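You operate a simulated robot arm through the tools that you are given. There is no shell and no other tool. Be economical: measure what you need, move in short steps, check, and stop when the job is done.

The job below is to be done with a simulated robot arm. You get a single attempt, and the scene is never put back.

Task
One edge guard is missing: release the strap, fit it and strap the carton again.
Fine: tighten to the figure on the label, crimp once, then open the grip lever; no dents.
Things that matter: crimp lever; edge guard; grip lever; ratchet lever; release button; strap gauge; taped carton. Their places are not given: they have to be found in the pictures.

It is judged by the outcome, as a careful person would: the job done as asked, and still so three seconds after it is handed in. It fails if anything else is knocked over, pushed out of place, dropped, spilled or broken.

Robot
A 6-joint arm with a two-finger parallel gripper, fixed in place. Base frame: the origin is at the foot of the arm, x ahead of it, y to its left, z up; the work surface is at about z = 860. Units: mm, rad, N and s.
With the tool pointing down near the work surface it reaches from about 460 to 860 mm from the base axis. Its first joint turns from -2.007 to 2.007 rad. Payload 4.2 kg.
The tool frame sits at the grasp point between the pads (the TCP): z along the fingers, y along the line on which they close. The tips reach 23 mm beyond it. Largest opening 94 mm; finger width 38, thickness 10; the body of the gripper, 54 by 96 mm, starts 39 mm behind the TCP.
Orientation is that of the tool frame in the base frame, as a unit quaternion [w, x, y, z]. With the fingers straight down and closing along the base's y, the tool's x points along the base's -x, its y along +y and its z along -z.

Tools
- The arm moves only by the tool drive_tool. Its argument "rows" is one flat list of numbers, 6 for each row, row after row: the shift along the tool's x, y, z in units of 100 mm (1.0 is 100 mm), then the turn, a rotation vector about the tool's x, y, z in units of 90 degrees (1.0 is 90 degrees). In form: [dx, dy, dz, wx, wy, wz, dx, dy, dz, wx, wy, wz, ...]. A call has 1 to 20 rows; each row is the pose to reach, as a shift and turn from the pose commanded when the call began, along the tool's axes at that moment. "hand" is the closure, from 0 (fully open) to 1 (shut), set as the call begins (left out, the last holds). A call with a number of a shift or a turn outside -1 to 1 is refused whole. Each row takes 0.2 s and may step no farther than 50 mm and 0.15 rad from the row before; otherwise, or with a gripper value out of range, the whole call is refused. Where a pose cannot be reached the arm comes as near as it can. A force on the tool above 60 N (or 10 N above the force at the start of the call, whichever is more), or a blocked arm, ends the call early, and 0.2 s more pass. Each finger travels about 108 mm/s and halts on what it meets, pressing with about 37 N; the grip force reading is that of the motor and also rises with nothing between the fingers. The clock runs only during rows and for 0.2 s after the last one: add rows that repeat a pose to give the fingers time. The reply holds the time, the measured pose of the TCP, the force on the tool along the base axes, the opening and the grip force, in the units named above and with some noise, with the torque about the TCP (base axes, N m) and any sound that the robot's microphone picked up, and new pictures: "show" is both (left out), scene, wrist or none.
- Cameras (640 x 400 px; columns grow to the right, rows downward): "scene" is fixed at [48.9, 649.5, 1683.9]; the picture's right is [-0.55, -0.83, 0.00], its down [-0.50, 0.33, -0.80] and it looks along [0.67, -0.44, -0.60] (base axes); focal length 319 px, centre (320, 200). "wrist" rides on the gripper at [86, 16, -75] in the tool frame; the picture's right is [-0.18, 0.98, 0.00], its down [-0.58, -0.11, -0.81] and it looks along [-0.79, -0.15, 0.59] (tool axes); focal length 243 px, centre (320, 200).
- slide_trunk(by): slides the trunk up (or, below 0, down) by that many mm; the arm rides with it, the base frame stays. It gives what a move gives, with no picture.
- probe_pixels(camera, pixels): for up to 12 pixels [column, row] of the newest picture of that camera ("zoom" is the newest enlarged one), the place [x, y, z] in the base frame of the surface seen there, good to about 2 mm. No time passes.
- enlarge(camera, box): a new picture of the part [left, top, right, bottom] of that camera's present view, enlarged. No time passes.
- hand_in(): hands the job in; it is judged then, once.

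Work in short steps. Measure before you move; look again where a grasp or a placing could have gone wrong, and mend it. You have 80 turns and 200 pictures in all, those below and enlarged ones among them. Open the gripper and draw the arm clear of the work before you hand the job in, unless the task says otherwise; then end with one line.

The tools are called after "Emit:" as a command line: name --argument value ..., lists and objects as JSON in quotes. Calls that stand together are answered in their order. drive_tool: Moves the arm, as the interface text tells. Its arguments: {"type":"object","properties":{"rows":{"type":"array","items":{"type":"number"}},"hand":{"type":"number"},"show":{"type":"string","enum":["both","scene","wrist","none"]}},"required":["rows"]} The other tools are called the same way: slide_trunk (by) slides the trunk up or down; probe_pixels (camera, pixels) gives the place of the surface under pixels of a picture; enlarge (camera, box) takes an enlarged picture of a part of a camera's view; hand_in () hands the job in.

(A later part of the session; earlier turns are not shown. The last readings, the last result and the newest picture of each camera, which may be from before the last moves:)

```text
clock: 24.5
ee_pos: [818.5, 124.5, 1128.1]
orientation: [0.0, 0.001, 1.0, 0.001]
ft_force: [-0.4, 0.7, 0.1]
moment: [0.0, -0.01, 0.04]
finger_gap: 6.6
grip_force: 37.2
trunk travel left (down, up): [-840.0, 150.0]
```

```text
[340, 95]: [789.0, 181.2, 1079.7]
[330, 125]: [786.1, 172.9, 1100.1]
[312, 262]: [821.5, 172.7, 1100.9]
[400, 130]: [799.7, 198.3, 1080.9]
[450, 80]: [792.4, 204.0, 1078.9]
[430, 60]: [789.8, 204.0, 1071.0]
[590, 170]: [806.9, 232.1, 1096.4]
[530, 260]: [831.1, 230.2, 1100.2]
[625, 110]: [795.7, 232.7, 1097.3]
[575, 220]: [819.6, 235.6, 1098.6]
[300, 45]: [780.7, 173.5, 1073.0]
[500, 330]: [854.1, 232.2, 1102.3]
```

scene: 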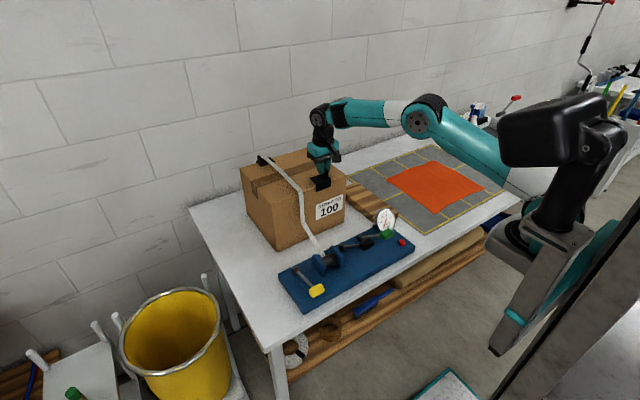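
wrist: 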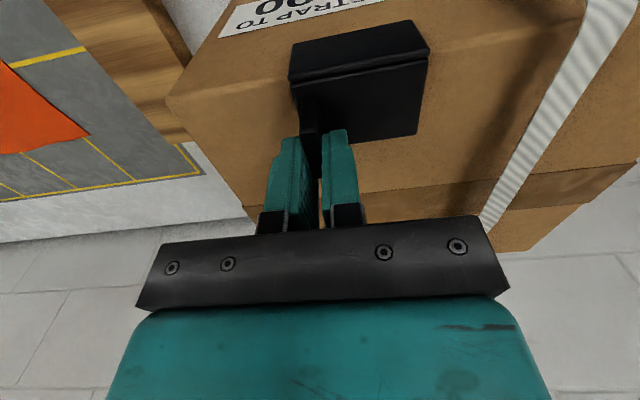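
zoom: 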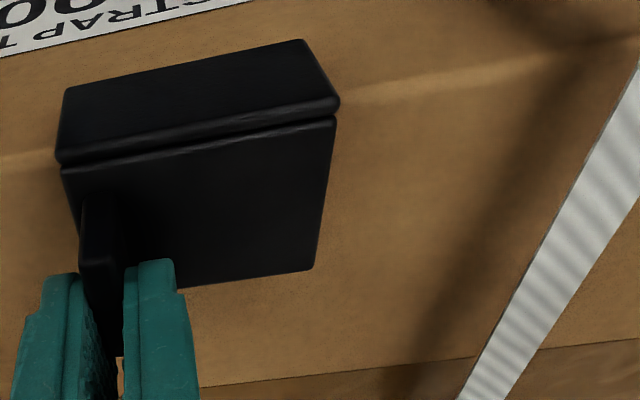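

Clearances match: plate top will be 1089 under the strap at 1097. I lower 11 mm and slide +y 91 mm in small steps.

Emit:
drive_tool --rows '[0, 0, 0.06, 0, 0, 0, 0, 0, 0.11, 0, 0, 0, 0, 0.1, 0.11, 0, 0, 0, 0, 0.2, 0.11, 0, 0, 0, 0, 0.3, 0.11, 0, 0, 0, 0, 0.4, 0.11, 0, 0, 0, 0, 0.5, 0.11, 0, 0, 0, 0, 0.5, 0.11, 0, 0, 0]' --show "none"

Emit:
enlarge --camera "wrist" --box '[260, 0, 580, 200]'

Emit:
enlarge --camera "scene" --box '[280, 150, 344, 210]'

```text
clock: 26.3
ee_pos: [818.6, 174.8, 1119.9]
orientation: [-0.001, 0.0, 1.0, 0.001]
ft_force: [0.8, -0.3, 0.8]
moment: [0.0, -0.04, 0.01]
finger_gap: 7.0
grip_force: 36.6
trunk travel left (down, up): [-840.0, 150.0]
```

```text
2.00 times, centred on (420, 100) of wrist
```

zoom: 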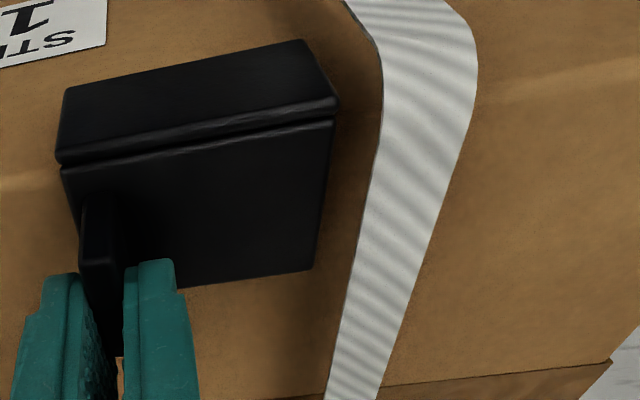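

```text
6.67 times, centred on (312, 180) of scene
```

zoom: 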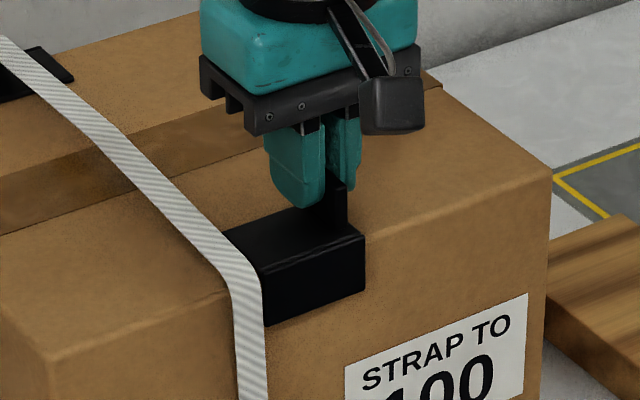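

The guard's leading end (y≈223) is just beside the strap edge. I continue 20 mm and 2 mm lower, checking force.

Emit:
drive_tool --rows '[0, 0, 0.02, 0, 0, 0, 0, 0.08, 0.02, 0, 0, 0, 0, 0.14, 0.02, 0, 0, 0, 0, 0.2, 0.02, 0, 0, 0, 0, 0.2, 0.02, 0, 0, 0]' --show "none"

Emit:
enlarge --camera "wrist" --box '[260, 0, 580, 200]'

Emit:
enlarge --camera "scene" --box '[280, 150, 344, 210]'

```text
clock: 27.5
ee_pos: [817.5, 193.8, 1118.1]
orientation: [0.0, 0.0, 1.0, 0.002]
ft_force: [-0.2, -0.7, -0.3]
moment: [0.02, 0.01, 0.0]
finger_gap: 6.8
grip_force: 36.2
trunk travel left (down, up): [-840.0, 150.0]
```

```text
2.00 times, centred on (420, 100) of wrist
```

zoom: 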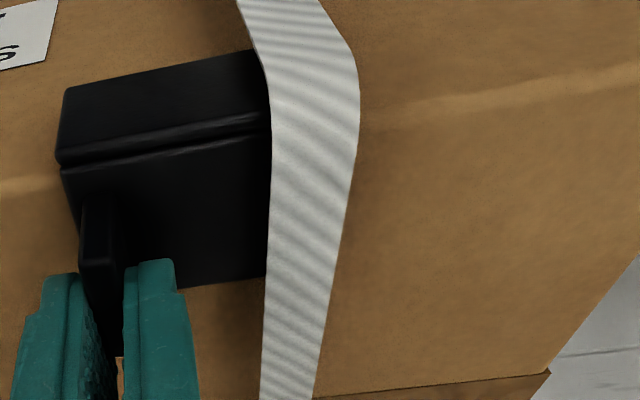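

```text
6.67 times, centred on (312, 180) of scene
```

zoom: 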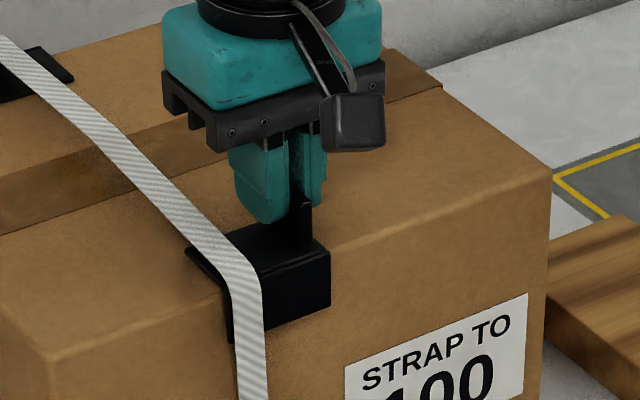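

The guard passes under the strap without force. I go another 21 mm.

Emit:
drive_tool --rows '[0, 0.08, 0, 0, 0, 0, 0, 0.15, 0, 0, 0, 0, 0, 0.21, 0, 0, 0, 0, 0, 0.21, 0, 0, 0, 0]' --show "none"

Emit:
enlarge --camera "wrist" --box '[260, 0, 580, 200]'

Emit:
enlarge --camera "scene" --box '[280, 150, 344, 210]'

```text
clock: 28.5
ee_pos: [813.4, 213.1, 1118.2]
orientation: [-0.001, 0.0, 1.0, 0.001]
ft_force: [-0.5, 0.7, -0.3]
moment: [0.02, -0.02, -0.02]
finger_gap: 7.0
grip_force: 37.1
out of reach, approached as far as the arm can: row 2, 3, 4
trunk travel left (down, up): [-840.0, 150.0]
```

```text
2.00 times, centred on (420, 100) of wrist
```

zoom: 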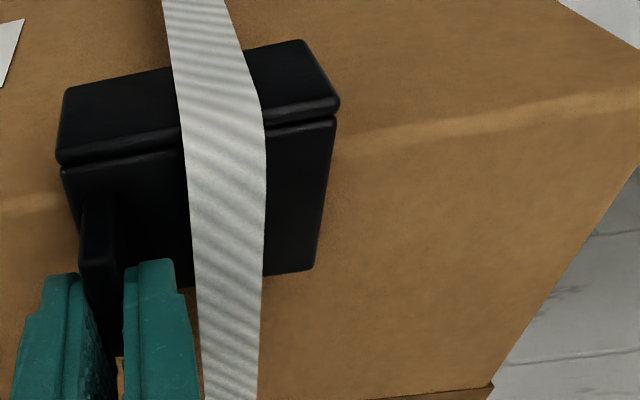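

```text
6.67 times, centred on (312, 180) of scene
```

zoom: 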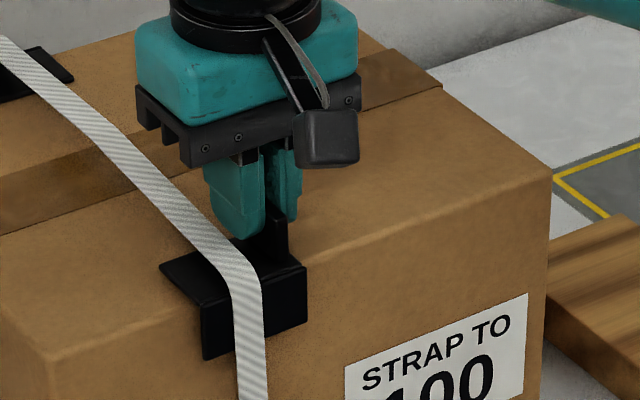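

Reach ran out (x dropped to 813); the arm reaches farther with its wrist higher relative to the trunk. I back out in −y, raise the arm 100 mm, then lower the trunk 100 mm.

Emit:
drive_tool --rows '[0, -0.1, 0, 0, 0, 0, 0, -0.2, 0, 0, 0, 0, 0, -0.3, 0, 0, 0, 0, 0, -0.45, 0, 0, 0, 0, 0, -0.65, 0, 0, 0, 0, 0, -0.65, 0, 0, 0, 0]' --show "none"

Emit:
drive_tool --rows '[0, 0, -0.3, 0, 0, 0, 0, 0, -0.6, 0, 0, 0, 0, 0, -1.0, 0, 0, 0, 0, 0, -1.0, 0, 0, 0]' --show "none"

Emit:
slide_trunk --by -100

```text
clock: 29.9
ee_pos: [813.9, 144.9, 1119.8]
orientation: [0.001, 0.0, 1.0, 0.001]
ft_force: [1.0, -0.8, -0.7]
moment: [-0.03, 0.0, 0.04]
finger_gap: 7.0
grip_force: 37.0
trunk travel left (down, up): [-840.0, 150.0]
```

```text
clock: 30.9
ee_pos: [813.4, 144.7, 1218.4]
orientation: [0.0, 0.0, 1.0, 0.001]
ft_force: [0.3, -0.4, -0.4]
moment: [0.03, 0.0, 0.01]
finger_gap: 7.0
grip_force: 36.9
trunk travel left (down, up): [-840.0, 150.0]
```

```text
clock: 32.2
ee_pos: [814.0, 145.8, 1119.0]
orientation: [0.0, 0.0, 1.0, 0.0]
ft_force: [-0.6, -0.6, -0.1]
moment: [0.01, 0.01, -0.01]
finger_gap: 6.8
grip_force: 37.0
trunk travel left (down, up): [-740.0, 250.0]
```

Now at (814,145,1119) with more reach in hand. I set x to 818.5 and slide in again by 71 mm.

Emit:
drive_tool --rows '[-0.045, 0.1, 0.01, 0, 0, 0, -0.045, 0.2, 0.01, 0, 0, 0, -0.045, 0.3, 0.01, 0, 0, 0, -0.045, 0.4, 0.01, 0, 0, 0, -0.045, 0.5, 0.01, 0, 0, 0, -0.045, 0.6, 0.01, 0, 0, 0, -0.045, 0.71, 0.01, 0, 0, 0, -0.045, 0.71, 0.01, 0, 0, 0]' --show "none"

Emit:
enlarge --camera "wrist" --box '[260, 0, 580, 200]'

Emit:
probe_pixels --camera "zoom" --pixels '[[335, 100], [330, 125], [312, 262], [400, 140], [185, 100], [262, 150], [200, 250], [260, 250], [90, 240], [150, 265], [185, 285], [70, 170]]'

```text
clock: 34.0
ee_pos: [797.9, 208.9, 1114.0]
orientation: [0.0, 0.0, 1.0, 0.0]
ft_force: [-0.8, 0.0, 1.5]
moment: [-0.04, 0.01, -0.01]
finger_gap: 6.9
grip_force: 36.9
out of reach, approached as far as the arm can: row 4, 5, 6, 7, 8
trunk travel left (down, up): [-740.0, 250.0]
```

```text
2.00 times, centred on (420, 100) of wrist
```

zoom: 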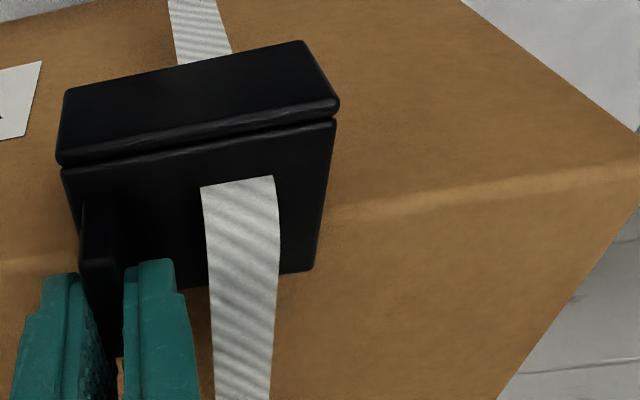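

```text
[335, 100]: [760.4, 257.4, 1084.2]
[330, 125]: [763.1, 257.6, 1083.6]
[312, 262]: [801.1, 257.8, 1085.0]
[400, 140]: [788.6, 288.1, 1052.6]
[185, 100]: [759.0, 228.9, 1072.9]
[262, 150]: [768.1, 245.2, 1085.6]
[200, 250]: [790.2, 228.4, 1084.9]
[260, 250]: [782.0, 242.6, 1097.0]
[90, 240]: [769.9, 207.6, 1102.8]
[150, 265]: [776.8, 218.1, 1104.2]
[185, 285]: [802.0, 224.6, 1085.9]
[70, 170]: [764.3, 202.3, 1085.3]
```

That was worse: the lower trunk shortened the reach (x 798) and the leg now overlaps the strap line, though with no force. I back out in −y, then raise the trunk by 220 and see.

Emit:
drive_tool --rows '[0, -0.1, 0, 0, 0, 0, 0, -0.2, 0, 0, 0, 0, 0, -0.3, 0, 0, 0, 0, 0, -0.45, 0, 0, 0, 0, 0, -0.65, 0, 0, 0, 0, 0, -0.8, 0, 0, 0, 0, 0, -0.8, 0, 0, 0, 0]' --show "none"

Emit:
slide_trunk --by 220

Emit:
drive_tool --rows '[0, 0, 0.33, 0, 0, 0, 0, 0, 0.66, 0, 0, 0, 0, 0, 1.0, 0, 0, 0, 0, 0, 1.0, 0, 0, 0]' --show "both"

```text
clock: 35.6
ee_pos: [797.6, 129.6, 1113.8]
orientation: [-0.001, -0.001, 1.0, 0.0]
ft_force: [0.1, 1.5, 9.4]
moment: [0.06, 0.03, 0.04]
finger_gap: 7.2
grip_force: 37.2
trunk travel left (down, up): [-740.0, 250.0]
```

```text
clock: 37.9
ee_pos: [797.8, 129.7, 1334.1]
orientation: [-0.001, 0.0, 1.0, 0.0]
ft_force: [-0.6, 0.4, -0.8]
moment: [0.03, -0.02, 0.0]
finger_gap: 7.1
grip_force: 36.6
trunk travel left (down, up): [-960.0, 30.0]
```

```text
clock: 38.9
ee_pos: [796.4, 132.5, 1235.5]
orientation: [0.0, 0.0, 1.0, 0.001]
ft_force: [-0.4, -0.2, -0.5]
moment: [-0.01, 0.04, -0.01]
finger_gap: 7.0
grip_force: 37.3
trunk travel left (down, up): [-960.0, 30.0]
```

scene: 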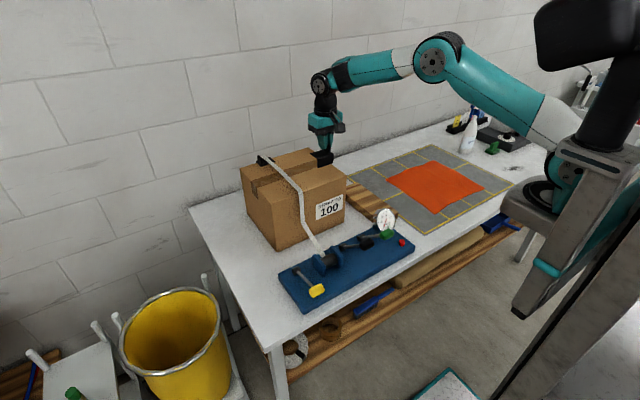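
wrist: 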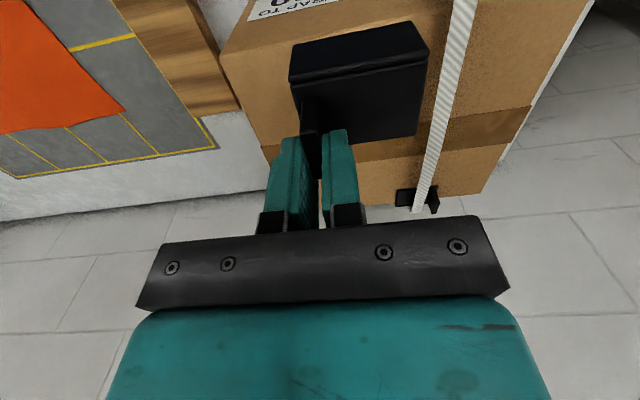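

Contact with the carton top occurred at TCP z≈1113.8, so that is the seat height. The arm now has bend to spare; I go to z 1138 and x 818 beside the strap.

Emit:
drive_tool --rows '[-0.1, 0, 0.33, 0, 0, 0, -0.22, 0, 0.66, 0, 0, 0, -0.22, 0, 0.97, 0, 0, 0, -0.22, 0, 0.97, 0, 0, 0]' --show "none"

Emit:
drive_tool --rows '[0, 0.1, 0.1, 0, 0, 0, 0, 0.17, 0.2, 0, 0, 0, 0, 0.17, 0.2, 0, 0, 0]' --show "none"

Emit:
enlarge --camera "wrist" --box '[260, 0, 580, 200]'

Emit:
probe_pixels --camera "zoom" --pixels '[[300, 50], [330, 130], [310, 260], [65, 170], [430, 120]]'

```text
clock: 39.9
ee_pos: [817.9, 131.3, 1133.9]
orientation: [0.0, 0.001, 1.0, 0.001]
ft_force: [0.2, 0.6, -0.5]
moment: [-0.02, 0.0, 0.02]
finger_gap: 6.9
grip_force: 37.4
trunk travel left (down, up): [-960.0, 30.0]
```

```text
clock: 40.7
ee_pos: [819.7, 148.0, 1115.6]
orientation: [0.0, 0.0, 1.0, 0.0]
ft_force: [-0.8, 1.1, -0.4]
moment: [-0.01, 0.02, -0.01]
finger_gap: 6.9
grip_force: 37.0
trunk travel left (down, up): [-960.0, 30.0]
```

```text
2.00 times, centred on (420, 100) of wrist
```

zoom: 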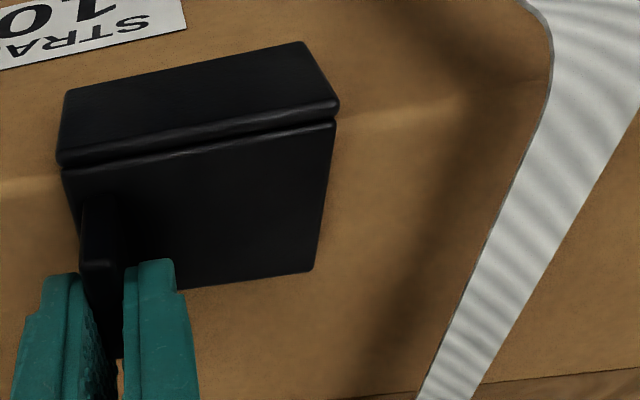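

```text
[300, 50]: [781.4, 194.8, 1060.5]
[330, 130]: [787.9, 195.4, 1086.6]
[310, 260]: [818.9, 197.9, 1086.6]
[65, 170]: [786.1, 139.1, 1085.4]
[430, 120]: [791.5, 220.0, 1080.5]
```

The guard sits right (leg face x 781, plate top 1086.5). I slide in again 68 mm, 1.5 mm higher.

Emit:
drive_tool --rows '[0, 0.1, -0.015, 0, 0, 0, 0, 0.2, -0.015, 0, 0, 0, 0, 0.3, -0.015, 0, 0, 0, 0, 0.4, -0.015, 0, 0, 0, 0, 0.5, -0.015, 0, 0, 0, 0, 0.6, -0.015, 0, 0, 0, 0, 0.68, -0.015, 0, 0, 0, 0, 0.68, -0.015, 0, 0, 0]' --show "none"

Emit:
enlarge --camera "wrist" --box '[260, 0, 580, 200]'

Emit:
probe_pixels --camera "zoom" --pixels '[[300, 50], [330, 130], [310, 260], [65, 170], [160, 268], [185, 290], [200, 200], [250, 200], [400, 130]]'

```text
clock: 42.5
ee_pos: [810.2, 211.8, 1117.5]
orientation: [0.0, 0.001, 1.0, 0.001]
ft_force: [0.9, 0.1, -1.1]
moment: [-0.05, -0.03, -0.02]
finger_gap: 6.8
grip_force: 37.1
out of reach, approached as far as the arm can: row 6, 7, 8
trunk travel left (down, up): [-960.0, 30.0]
```

```text
2.00 times, centred on (420, 100) of wrist
```

zoom: 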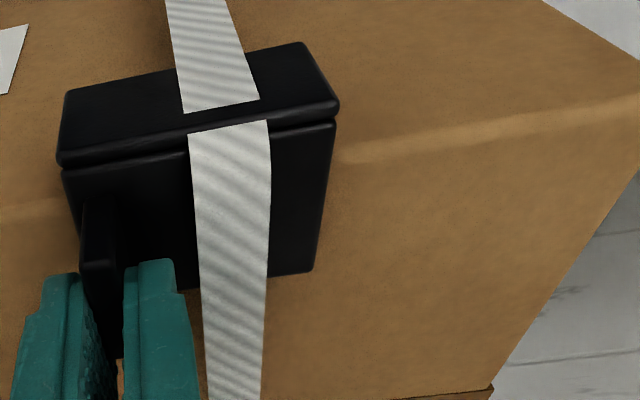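

```text
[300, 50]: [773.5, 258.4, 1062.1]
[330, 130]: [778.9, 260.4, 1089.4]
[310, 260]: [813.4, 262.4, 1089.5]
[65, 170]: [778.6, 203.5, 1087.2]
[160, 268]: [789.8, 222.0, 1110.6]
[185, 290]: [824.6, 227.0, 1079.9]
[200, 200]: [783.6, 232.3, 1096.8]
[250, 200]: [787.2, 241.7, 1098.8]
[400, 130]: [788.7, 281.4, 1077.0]
```

The reach limit (~840 mm radius) is the obstacle because I hold the guard at its inner side. I back out, set the guard on the carton edge at y≈130, and regrip its tab nearer the leg, which gains ~22 mm.

Emit:
drive_tool --rows '[0, -0.1, 0, 0, 0, 0, 0, -0.2, 0, 0, 0, 0, 0, -0.3, 0, 0, 0, 0, 0, -0.45, 0, 0, 0, 0, 0, -0.65, 0, 0, 0, 0, 0, -0.86, 0, 0, 0, 0, 0, -0.86, 0, 0, 0, 0, -0.06, -0.86, 0, 0, 0, 0, -0.12, -0.86, 0, 0, 0, 0, -0.12, -0.86, 0, 0, 0, 0]' --show "none"

Emit:
enlarge --camera "wrist" --box '[260, 0, 580, 200]'

Emit:
probe_pixels --camera "zoom" --pixels '[[300, 50], [200, 100], [330, 130], [310, 260], [65, 170], [430, 120]]'

```text
clock: 44.7
ee_pos: [822.4, 126.1, 1118.5]
orientation: [-0.001, -0.001, 1.0, 0.001]
ft_force: [-11.0, -0.3, -1.1]
moment: [-0.03, 0.46, 0.07]
finger_gap: 7.0
grip_force: 37.2
trunk travel left (down, up): [-960.0, 30.0]
```

```text
2.00 times, centred on (420, 100) of wrist
```

zoom: 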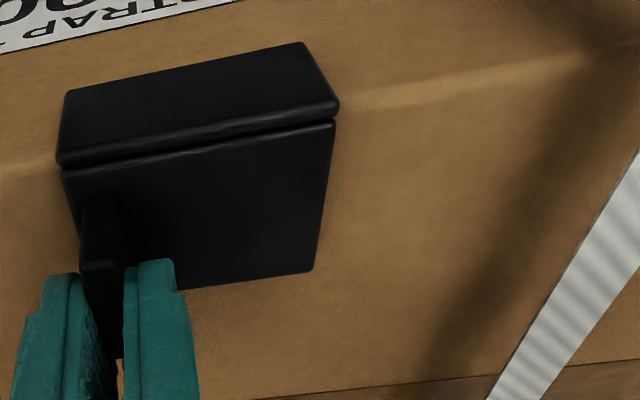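

```text
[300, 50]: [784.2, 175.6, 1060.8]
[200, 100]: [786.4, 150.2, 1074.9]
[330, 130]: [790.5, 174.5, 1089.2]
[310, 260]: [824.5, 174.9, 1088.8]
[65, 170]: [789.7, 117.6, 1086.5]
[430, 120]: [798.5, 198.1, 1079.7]
```

The leg touches the front face at TCP x≈822 (−11 N). I ease back 2 mm and lower until the plate touches (~z 1114).

Emit:
drive_tool --rows '[0.02, 0, 0, 0, 0, 0, 0.02, 0, 0.02, 0, 0, 0, 0.02, 0, 0.04, 0, 0, 0, 0.02, 0, 0.045, 0, 0, 0, 0.02, 0, 0.045, 0, 0, 0]' --show "none"

```text
clock: 45.9
ee_pos: [823.4, 125.7, 1113.8]
orientation: [0.001, 0.0, 1.0, 0.001]
ft_force: [-3.1, 1.6, 2.9]
moment: [0.05, 0.22, -0.02]
finger_gap: 6.8
grip_force: 37.1
trunk travel left (down, up): [-960.0, 30.0]
```

Light contact on both faces: seated. I open to ~27 mm, wait, move 23 mm toward −x, and look.

Emit:
drive_tool --rows '[0, 0, 0, 0, 0, 0, 0, 0, 0, 0, 0, 0, 0, 0, -0.01, 0, 0, 0, 0.12, 0, -0.01, 0, 0, 0, 0.23, 0, -0.01, 0, 0, 0, 0.23, 0, -0.01, 0, 0, 0]' --hand 0.71 --show "none"

Emit:
enlarge --camera "wrist" --box '[220, 0, 540, 200]'

Emit:
enlarge --camera "scene" --box '[280, 150, 360, 210]'

```text
clock: 47.3
ee_pos: [799.2, 125.1, 1115.1]
orientation: [-0.001, 0.0, 1.0, 0.0]
ft_force: [0.2, -0.5, 0.0]
moment: [0.03, 0.02, -0.06]
finger_gap: 27.3
grip_force: 0.0
trunk travel left (down, up): [-960.0, 30.0]
```

```text
2.00 times, centred on (380, 100) of wrist
```

zoom: 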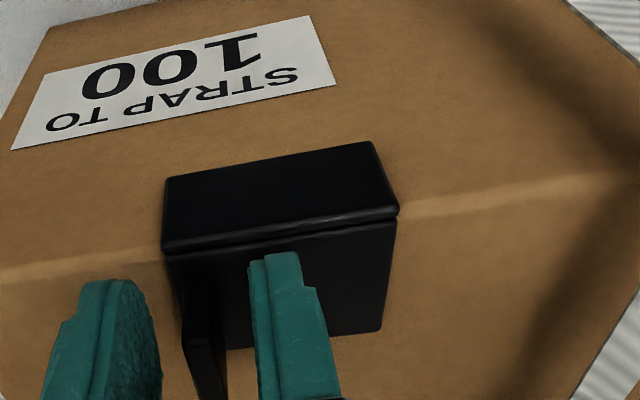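

```text
6.67 times, centred on (320, 180) of scene
```

zoom: 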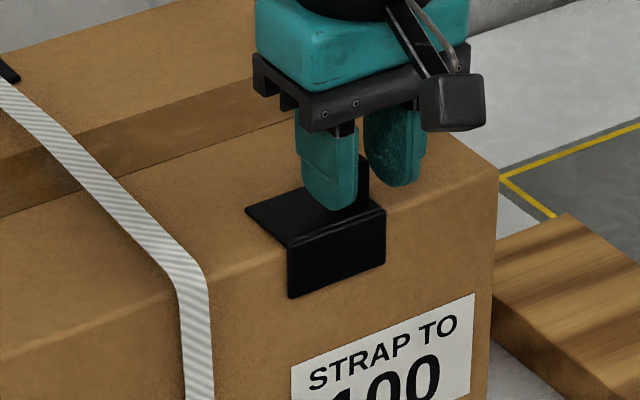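

The guard rests squarely on the edge. I close on the tab at the new spot.

Emit:
drive_tool --rows '[0, 0, 0, 0, 0, 0, 0, 0, 0, 0, 0, 0, 0, 0, 0, 0, 0, 0]' --hand 1 --show "none"

Emit:
drive_tool --rows '[0.04, 0, -0.03, 0, 0, 0, 0.04, 0.15, -0.03, 0, 0, 0, 0.04, 0.3, -0.03, 0, 0, 0, 0.04, 0.45, -0.03, 0, 0, 0, 0.04, 0.45, -0.03, 0, 0, 0]' --show "none"

Emit:
enlarge --camera "wrist" --box '[220, 0, 540, 200]'

Emit:
probe_pixels --camera "zoom" --pixels '[[370, 150], [250, 200], [390, 235], [375, 325], [175, 260], [470, 210]]'

```text
clock: 48.1
ee_pos: [799.9, 125.3, 1114.6]
orientation: [-0.001, -0.001, 1.0, 0.001]
ft_force: [-0.5, -0.5, 0.0]
moment: [-0.03, 0.01, 0.0]
finger_gap: 6.9
grip_force: 36.9
trunk travel left (down, up): [-960.0, 30.0]
```

```text
clock: 49.3
ee_pos: [794.0, 170.1, 1119.1]
orientation: [0.0, 0.0, 1.0, 0.001]
ft_force: [-0.3, -0.8, -0.7]
moment: [-0.02, -0.02, -0.01]
finger_gap: 7.0
grip_force: 37.0
trunk travel left (down, up): [-960.0, 30.0]
```

```text
2.00 times, centred on (380, 100) of wrist
```

zoom: 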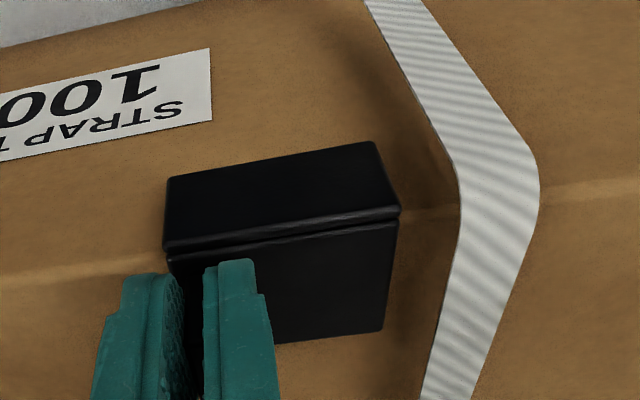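

```text
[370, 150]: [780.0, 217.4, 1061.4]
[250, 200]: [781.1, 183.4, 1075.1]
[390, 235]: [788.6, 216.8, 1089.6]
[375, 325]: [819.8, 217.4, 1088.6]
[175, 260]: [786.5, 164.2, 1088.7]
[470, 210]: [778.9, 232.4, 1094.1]
```

Held again, leg face at x 780, plate top 1089. I slide the remaining 46 mm under the strap.

Emit:
drive_tool --rows '[0, 0.1, 0, 0, 0, 0, 0, 0.2, 0, 0, 0, 0, 0, 0.3, 0, 0, 0, 0, 0, 0.4, 0, 0, 0, 0, 0, 0.46, 0, 0, 0, 0, 0, 0.46, 0, 0, 0, 0]' --show "none"

Emit:
enlarge --camera "wrist" --box '[220, 0, 540, 200]'

Emit:
probe_pixels --camera "zoom" --pixels '[[370, 150], [390, 235], [375, 325], [175, 260], [240, 280], [262, 300], [280, 250], [330, 250]]'

```text
clock: 50.7
ee_pos: [795.5, 214.6, 1117.5]
orientation: [-0.001, 0.0, 1.0, 0.0]
ft_force: [-1.0, 0.3, -0.6]
moment: [0.0, 0.0, 0.01]
finger_gap: 6.9
grip_force: 37.0
trunk travel left (down, up): [-960.0, 30.0]
```

```text
2.00 times, centred on (380, 100) of wrist
```

zoom: 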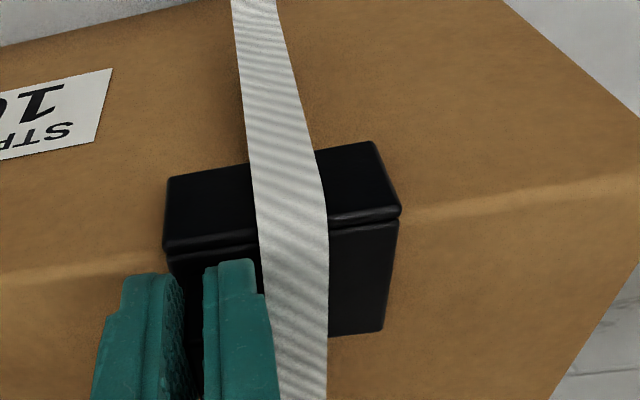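

```text
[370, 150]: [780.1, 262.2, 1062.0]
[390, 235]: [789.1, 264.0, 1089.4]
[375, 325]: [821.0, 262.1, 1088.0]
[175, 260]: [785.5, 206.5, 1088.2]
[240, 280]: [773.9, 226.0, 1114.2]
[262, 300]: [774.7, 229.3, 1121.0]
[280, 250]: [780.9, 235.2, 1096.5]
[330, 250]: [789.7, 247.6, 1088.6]
```

The strap lies over the guard on both faces. I push +x ~4 mm to the face and lower to seat.

Emit:
drive_tool --rows '[-0.02, 0.01, 0, 0, 0, 0, -0.04, 0.01, 0, 0, 0, 0, -0.04, 0.01, 0.02, 0, 0, 0, -0.04, 0.01, 0.035, 0, 0, 0, -0.04, 0.01, 0.035, 0, 0, 0]' --show "none"

```text
clock: 51.9
ee_pos: [800.2, 216.7, 1114.5]
orientation: [0.0, 0.0, 1.0, 0.0]
ft_force: [-3.2, 0.7, 2.2]
moment: [0.0, 0.16, 0.02]
finger_gap: 7.0
grip_force: 36.6
trunk travel left (down, up): [-960.0, 30.0]
```

Seated with light contact on both faces. I open only ~5 mm so as not to touch the strap, and rise.

Emit:
drive_tool --rows '[0, 0, 0, 0, 0, 0, 0, 0, 0, 0, 0, 0, 0, 0, -0.1, 0, 0, 0, 0, 0, -0.3, 0, 0, 0, 0, 0, -0.6, 0, 0, 0, 0, 0, -1.0, 0, 0, 0, 0, 0, -1.0, 0, 0, 0]' --hand 0.875

Emit:
enlarge --camera "scene" --box '[270, 150, 350, 210]'

Emit:
enlarge --camera "wrist" --box '[260, 0, 480, 140]'

```text
clock: 53.5
ee_pos: [800.4, 214.3, 1214.7]
orientation: [-0.001, 0.001, 1.0, 0.001]
ft_force: [-0.8, 0.0, -1.6]
moment: [-0.01, 0.02, -0.02]
finger_gap: 11.6
grip_force: 0.1
trunk travel left (down, up): [-960.0, 30.0]
```

scene: 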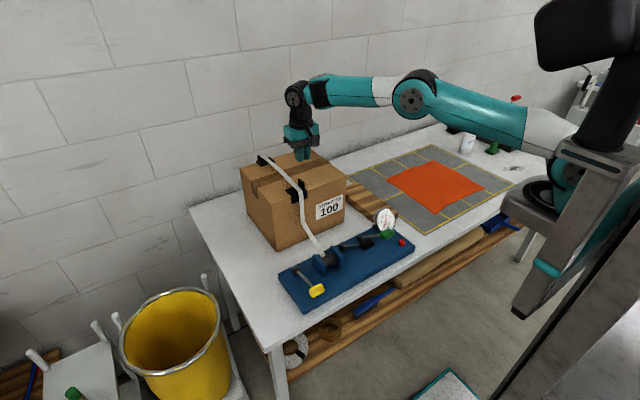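
wrist: 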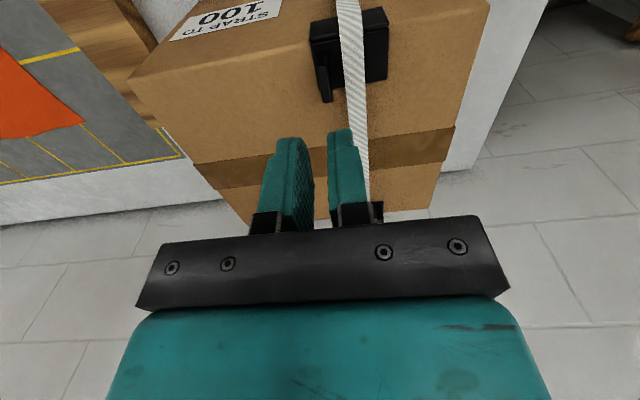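

```text
6.67 times, centred on (310, 180) of scene
```

zoom: 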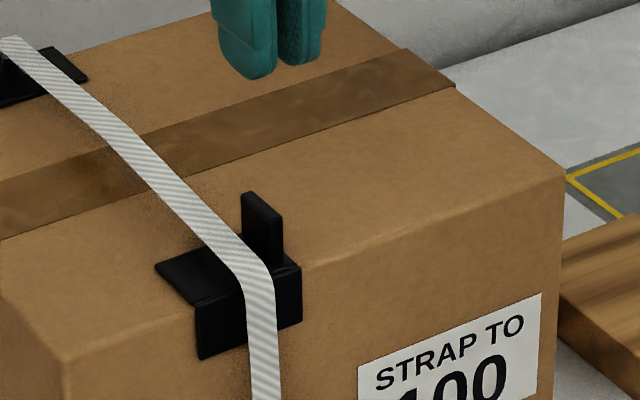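

```text
2.86 times, centred on (370, 70) of wrist
```

zoom: 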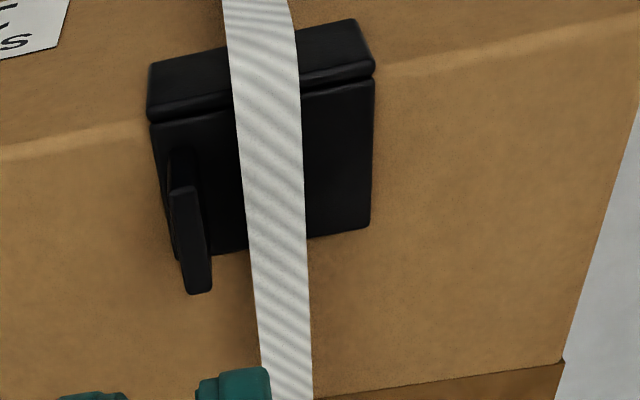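

The guard is well seated under the strap. Now I move the hand back over the levers (x≈540, y≈158), fingers shut, in three hops.

Emit:
drive_tool --rows '[0.4, 0, 0, 0, 0, 0, 0.8, 0, 0, 0, 0, 0, 1.0, -0.2, 0, 0, 0, 0, 1.0, -0.2, 0, 0, 0, 0]' --hand 1 --show "none"

Emit:
drive_tool --rows '[0.4, 0, 0, 0, 0, 0, 0.8, -0.1, 0, 0, 0, 0, 1.0, -0.2, 0, 0, 0, 0, 1.0, -0.2, 0, 0, 0, 0]' --show "none"

Emit:
drive_tool --rows '[0.4, 0, 0, 0, 0, 0, 0.6, -0.16, 0, 0, 0, 0, 0.6, -0.16, 0, 0, 0, 0]' --show "both"

```text
clock: 54.5
ee_pos: [700.9, 196.2, 1213.7]
orientation: [0.001, 0.0, 1.0, 0.0]
ft_force: [-0.5, 0.3, 0.5]
moment: [0.03, 0.01, 0.0]
finger_gap: 0.0
grip_force: 36.8
trunk travel left (down, up): [-960.0, 30.0]
```

```text
clock: 55.5
ee_pos: [597.6, 178.5, 1213.8]
orientation: [0.0, 0.0, 1.0, 0.0]
ft_force: [0.0, 0.4, 0.4]
moment: [0.01, 0.04, 0.0]
finger_gap: 0.0
grip_force: 37.1
trunk travel left (down, up): [-960.0, 30.0]
```

```text
clock: 56.3
ee_pos: [536.3, 159.6, 1213.9]
orientation: [0.0, 0.001, 1.0, 0.001]
ft_force: [-0.1, -0.4, 0.7]
moment: [0.01, -0.02, 0.01]
finger_gap: 0.1
grip_force: 36.5
trunk travel left (down, up): [-960.0, 30.0]
```

scene: 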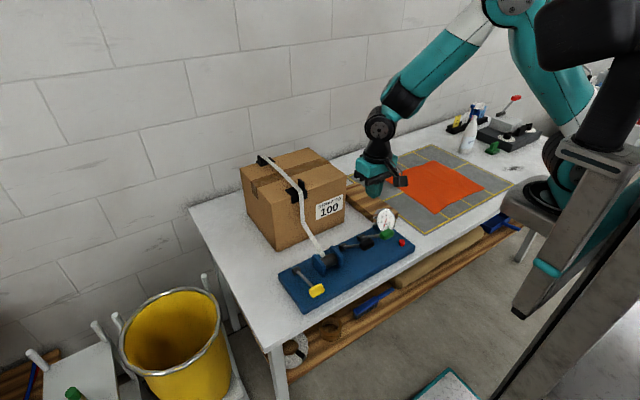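
wrist: 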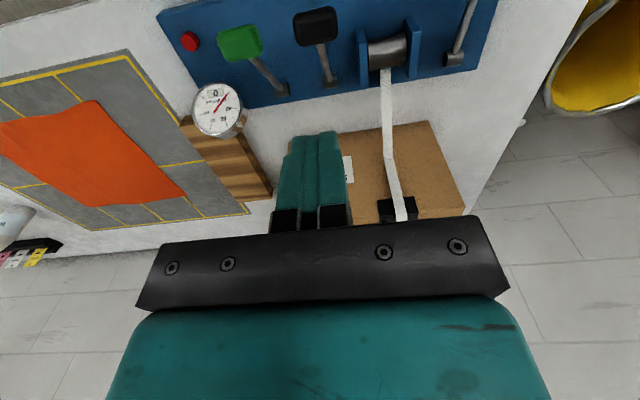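

I zoom in the wrist view on the lever knobs and probe their extents.

Emit:
enlarge --camera "wrist" --box '[160, 0, 400, 150]'

Emit:
probe_pixels --camera "zoom" --pixels '[[420, 25], [362, 40], [475, 35], [385, 115], [420, 70], [415, 110], [210, 75], [170, 110], [260, 95], [215, 115], [440, 160], [330, 195]]'

```text
2.67 times, centred on (280, 75) of wrist
```

zoom: 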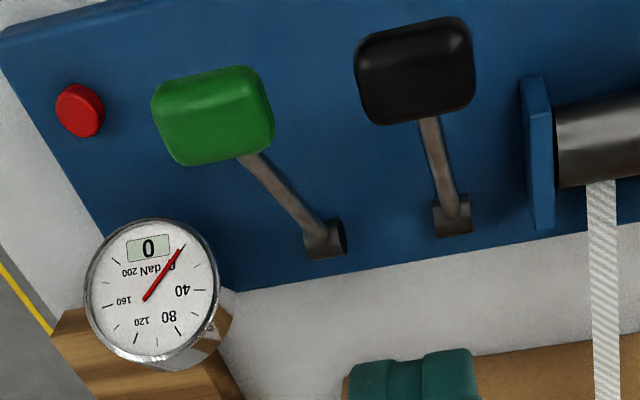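

```text
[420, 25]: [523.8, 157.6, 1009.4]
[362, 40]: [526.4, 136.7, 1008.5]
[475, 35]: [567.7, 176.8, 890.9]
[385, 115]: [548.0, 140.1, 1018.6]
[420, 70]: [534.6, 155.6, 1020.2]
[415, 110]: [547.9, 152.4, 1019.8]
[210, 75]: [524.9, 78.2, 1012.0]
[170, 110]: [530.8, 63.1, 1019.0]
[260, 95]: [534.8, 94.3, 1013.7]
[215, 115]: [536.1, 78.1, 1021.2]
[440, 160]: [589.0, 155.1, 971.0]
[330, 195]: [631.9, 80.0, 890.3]
```

Black knob spans x 522–550, y 136–176, top z 1020; green is centred y 78. I lower by the trunk 140 mm, then press black only partly (~25 mm) to learn whether it is the ratchet.

Emit:
slide_trunk --by -140

Emit:
drive_tool --rows '[0.03, -0.03, 0.2, 0, 0, 0, 0.03, -0.03, 0.3, 0, 0, 0, 0.04, -0.03, 0.4, 0, 0, 0, 0.06, -0.03, 0.5, 0, 0, 0, 0.06, -0.03, 0.5, 0, 0, 0]'

Emit:
enlarge --camera "scene" --box '[330, 195, 426, 255]'

```text
clock: 58.0
ee_pos: [537.8, 159.1, 1074.7]
orientation: [-0.001, 0.0, 1.0, 0.0]
ft_force: [0.7, 0.4, 0.3]
moment: [0.0, 0.0, 0.0]
finger_gap: 0.0
grip_force: 36.7
trunk travel left (down, up): [-820.0, 170.0]
```

```text
clock: 59.2
ee_pos: [531.1, 155.4, 1024.8]
orientation: [0.001, 0.001, 1.0, 0.0]
ft_force: [-3.6, 1.9, 4.9]
moment: [-0.01, -0.01, -0.02]
finger_gap: 0.0
grip_force: 36.8
trunk travel left (down, up): [-820.0, 170.0]
```

scene: 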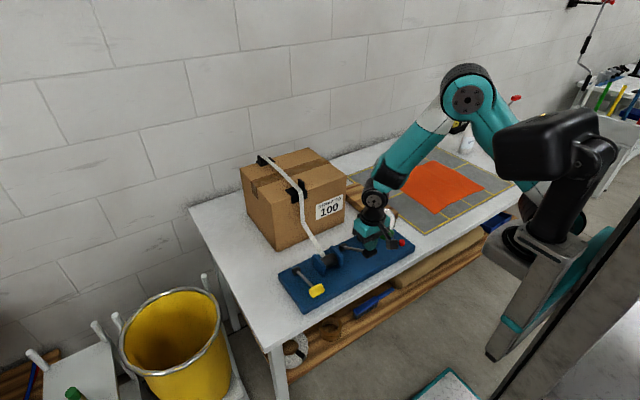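
wrist: 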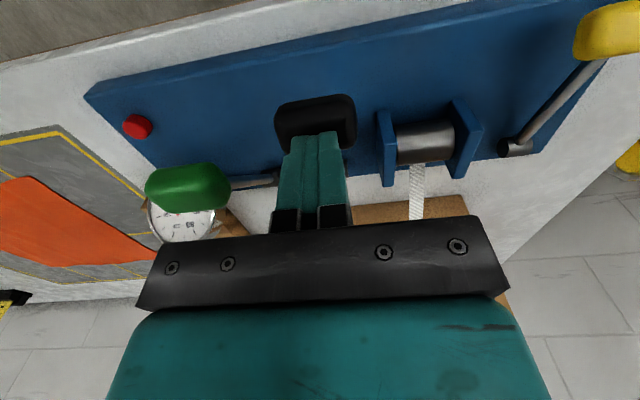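

```text
6.67 times, centred on (378, 225) of scene
```

zoom: 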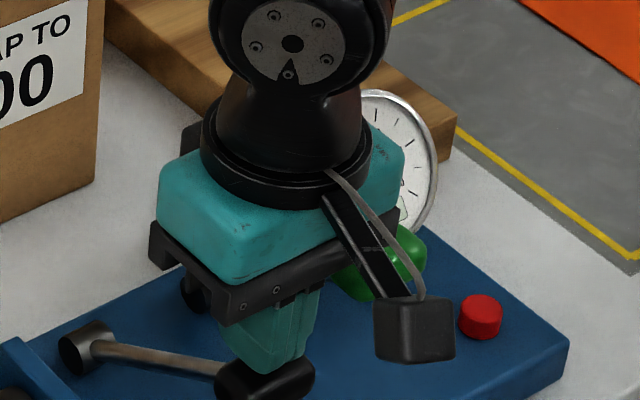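

The lever moved ~18 mm under ~5 N with no click. I lift and see whether it springs back and what the gauge shows.

Emit:
drive_tool --rows '[0, 0, -0.3, 0, 0, 0, 0, 0, -0.6, 0, 0, 0, 0, 0, -0.9, 0, 0, 0, 0, 0, -0.9, 0, 0, 0]' --show "none"

Emit:
enlarge --camera "wrist" --box '[100, 0, 420, 200]'

```text
clock: 60.2
ee_pos: [529.1, 153.7, 1114.5]
orientation: [0.0, 0.0, 1.0, 0.001]
ft_force: [-1.0, 0.0, 0.3]
moment: [0.01, -0.03, -0.01]
finger_gap: 0.0
grip_force: 37.5
trunk travel left (down, up): [-820.0, 170.0]
```

```text
2.00 times, centred on (260, 100) of wrist
```

zoom: 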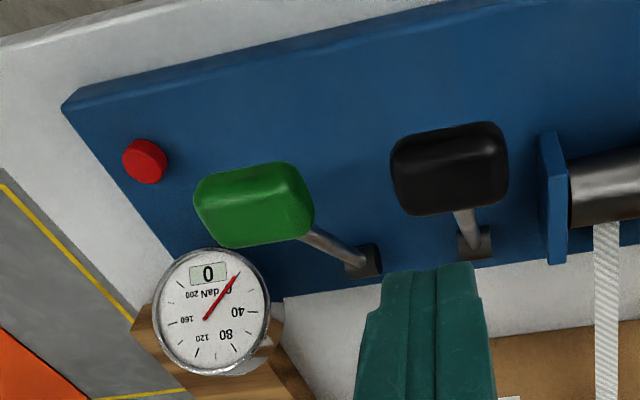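

Black sprang back; gauge still 0 (slack may hide an effect). I check the strap height and test green the same way with a small stroke.

Emit:
probe_pixels --camera "zoom" --pixels '[[450, 160], [250, 200], [450, 205]]'

Emit:
probe_pixels --camera "scene" --pixels '[[280, 174], [285, 179], [301, 205], [302, 212]]'

Emit:
drive_tool --rows '[0, -0.4, 0, 0, 0, 0, 0, -0.78, 0, 0, 0, 0, 0, -0.78, 0.4, 0, 0, 0, 0, -0.78, 0.7, 0, 0, 0, 0.01, -0.78, 0.8, 0, 0, 0, 0.02, -0.78, 0.9, 0, 0, 0, 0.02, -0.78, 0.9, 0, 0, 0]' --show "none"

Emit:
drive_tool --rows '[0, 0, -0.3, 0, 0, 0, 0, 0, -0.6, 0, 0, 0, 0, 0, -0.9, 0, 0, 0, 0, 0, -0.9, 0, 0, 0]' --show "none"

Emit:
enlarge --camera "wrist" --box '[200, 0, 520, 200]'

```text
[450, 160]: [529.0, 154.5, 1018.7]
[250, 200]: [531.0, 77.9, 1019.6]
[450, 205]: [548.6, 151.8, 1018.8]
```

```text
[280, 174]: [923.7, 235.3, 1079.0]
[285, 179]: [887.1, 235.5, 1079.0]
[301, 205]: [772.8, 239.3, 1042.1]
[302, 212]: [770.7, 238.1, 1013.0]
```

```text
clock: 61.8
ee_pos: [527.2, 79.8, 1023.7]
orientation: [0.001, 0.0, 1.0, 0.0]
ft_force: [-8.4, 0.7, 10.3]
moment: [-0.09, 0.04, -0.06]
finger_gap: 0.1
grip_force: 36.7
trunk travel left (down, up): [-820.0, 170.0]
```

```text
clock: 62.8
ee_pos: [531.2, 79.0, 1114.9]
orientation: [-0.001, 0.0, 1.0, 0.001]
ft_force: [0.4, 0.1, 0.0]
moment: [-0.01, -0.02, 0.0]
finger_gap: 0.0
grip_force: 37.1
trunk travel left (down, up): [-820.0, 170.0]
```

```text
2.00 times, centred on (360, 100) of wrist
```

zoom: 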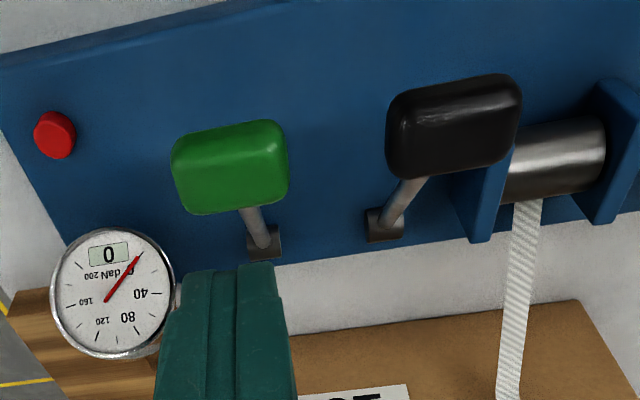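

Green was about twice as stiff (13 N vs 6 N), pointing to green = crimp, black = ratchet. I go back over black and press deeper along its arc.

Emit:
drive_tool --rows '[0, 0.4, 0, 0, 0, 0, 0, 0.77, 0, 0, 0, 0, 0, 0.77, 0.4, 0, 0, 0, 0, 0.77, 0.68, 0, 0, 0, 0, 0.77, 0.68, 0, 0, 0]' --show "none"

Emit:
drive_tool --rows '[0.05, 0, 0.12, 0, 0, 0, 0.1, 0, 0.22, 0, 0, 0, 0.15, 0, 0.32, 0, 0, 0, 0.2, 0, 0.42, 0, 0, 0, 0.24, 0, 0.52, 0, 0, 0, 0.24, 0, 0.52, 0, 0, 0]'

```text
clock: 64.0
ee_pos: [530.4, 157.9, 1044.6]
orientation: [0.0, 0.0, 1.0, 0.001]
ft_force: [0.4, 0.0, 0.3]
moment: [0.0, 0.0, 0.0]
finger_gap: 0.0
grip_force: 37.3
trunk travel left (down, up): [-820.0, 170.0]
```

```text
clock: 65.4
ee_pos: [506.5, 157.3, 994.4]
orientation: [0.0, 0.0, 1.0, 0.001]
ft_force: [-2.2, 0.6, 6.4]
moment: [0.0, -0.02, 0.0]
finger_gap: 0.0
grip_force: 37.2
trunk travel left (down, up): [-820.0, 170.0]
```

scene: 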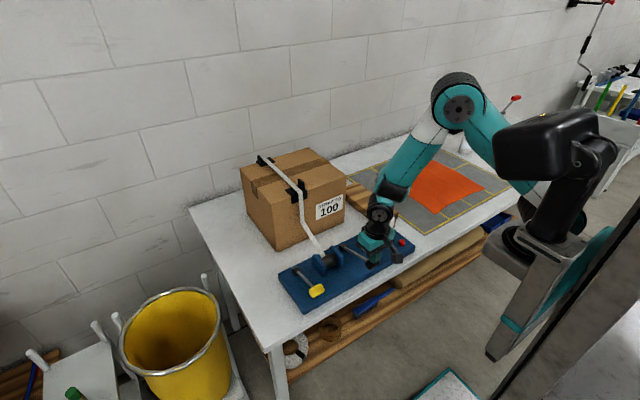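
wrist: 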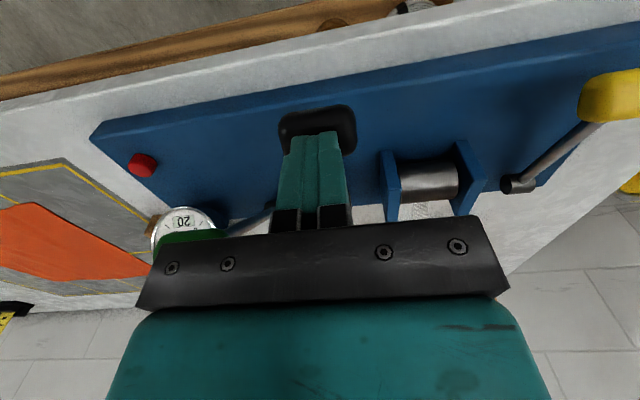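

The gauge now shows 20 and the strap pulled taut: black is the ratchet. I let the lever up, then read the gauge.

Emit:
drive_tool --rows '[0, 0, -0.25, 0, 0, 0, -0.2, 0, -0.5, 0, 0, 0, -0.2, 0, -0.7, 0, 0, 0, -0.2, 0, -0.7, 0, 0, 0]' --show "none"

Emit:
enlarge --camera "wrist" --box '[60, 0, 380, 230]'

Emit:
enlarge --camera "scene" --box '[250, 145, 346, 215]'

```text
clock: 66.4
ee_pos: [525.0, 154.8, 1065.9]
orientation: [-0.001, 0.001, 1.0, 0.001]
ft_force: [0.6, 0.7, -0.4]
moment: [0.01, 0.03, -0.02]
finger_gap: 0.0
grip_force: 36.8
trunk travel left (down, up): [-820.0, 170.0]
```

```text
1.74 times, centred on (220, 115) of wrist
```

zoom: 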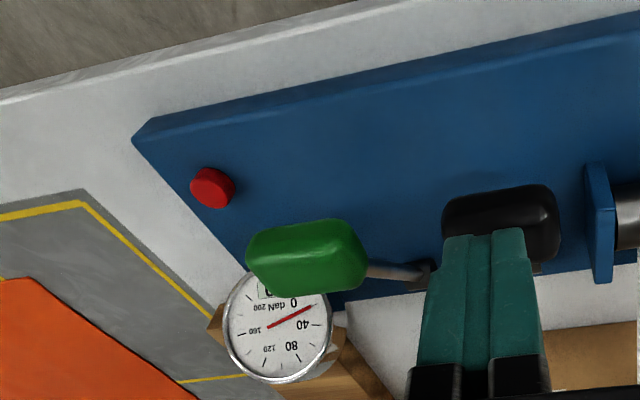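

```text
5.71 times, centred on (298, 180) of scene
```

zoom: 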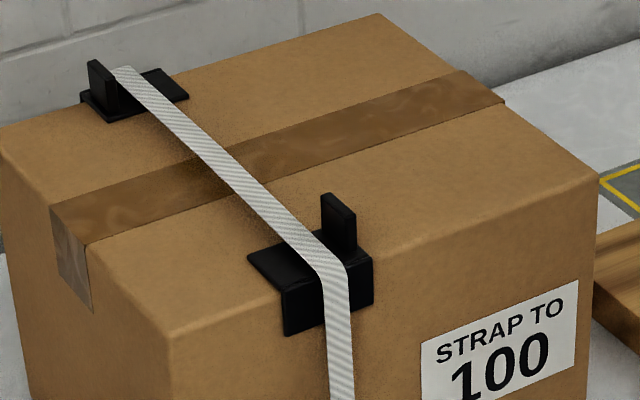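

It holds at 20. I repeat the same stroke once (down and up in one call) and read the gauge.

Emit:
drive_tool --rows '[0, 0, 0.22, 0, 0, 0, 0.05, 0, 0.36, 0, 0, 0, 0.1, 0, 0.48, 0, 0, 0, 0.16, 0, 0.6, 0, 0, 0, 0.2, 0, 0.7, 0, 0, 0, 0.2, 0, 0.7, 0, 0, 0, 0.2, 0, 0.5, 0, 0, 0, 0.05, 0, 0.2, 0, 0, 0, 0, 0, -0.1, 0, 0, 0, 0, 0, -0.3, 0, 0, 0, 0, 0, -0.3, 0, 0, 0]' --show "none"

Emit:
enlarge --camera "wrist" --box '[60, 0, 380, 230]'

```text
clock: 68.8
ee_pos: [523.6, 155.4, 1095.0]
orientation: [-0.001, -0.001, 1.0, 0.001]
ft_force: [0.4, 0.4, 0.8]
moment: [0.0, 0.02, -0.01]
finger_gap: 0.0
grip_force: 36.7
trunk travel left (down, up): [-820.0, 170.0]
```

```text
1.74 times, centred on (220, 115) of wrist
```

zoom: 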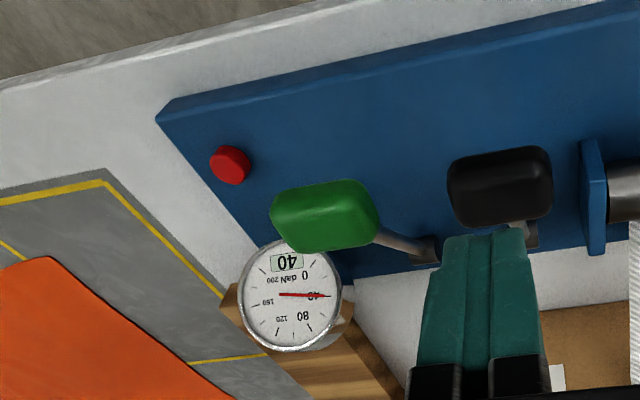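

Now 40: +20 per stroke. I give another equal stroke.

Emit:
drive_tool --rows '[0, 0, 0.3, 0, 0, 0, 0, 0, 0.52, 0, 0, 0, 0.05, 0, 0.66, 0, 0, 0, 0.1, 0, 0.78, 0, 0, 0, 0.16, 0, 0.9, 0, 0, 0, 0.2, 0, 1.0, 0, 0, 0, 0.2, 0, 1.0, 0, 0, 0, 0.2, 0, 0.8, 0, 0, 0, 0.05, 0, 0.5, 0, 0, 0, 0, 0, 0.2, 0, 0, 0, 0, 0, 0, 0, 0, 0, 0, 0, 0, 0, 0, 0]' --show "none"

Emit:
enlarge --camera "wrist" --box '[60, 0, 380, 230]'

```text
clock: 71.4
ee_pos: [522.7, 155.2, 1093.6]
orientation: [-0.001, 0.0, 1.0, 0.001]
ft_force: [0.4, -0.2, 1.4]
moment: [0.05, 0.03, -0.01]
finger_gap: 0.1
grip_force: 37.1
trunk travel left (down, up): [-820.0, 170.0]
```

```text
1.74 times, centred on (220, 115) of wrist
```

zoom: 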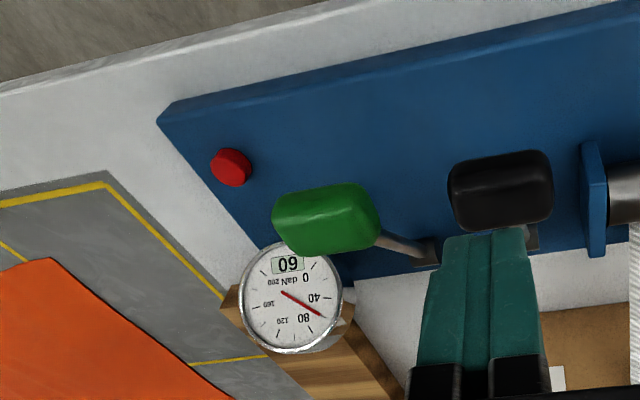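

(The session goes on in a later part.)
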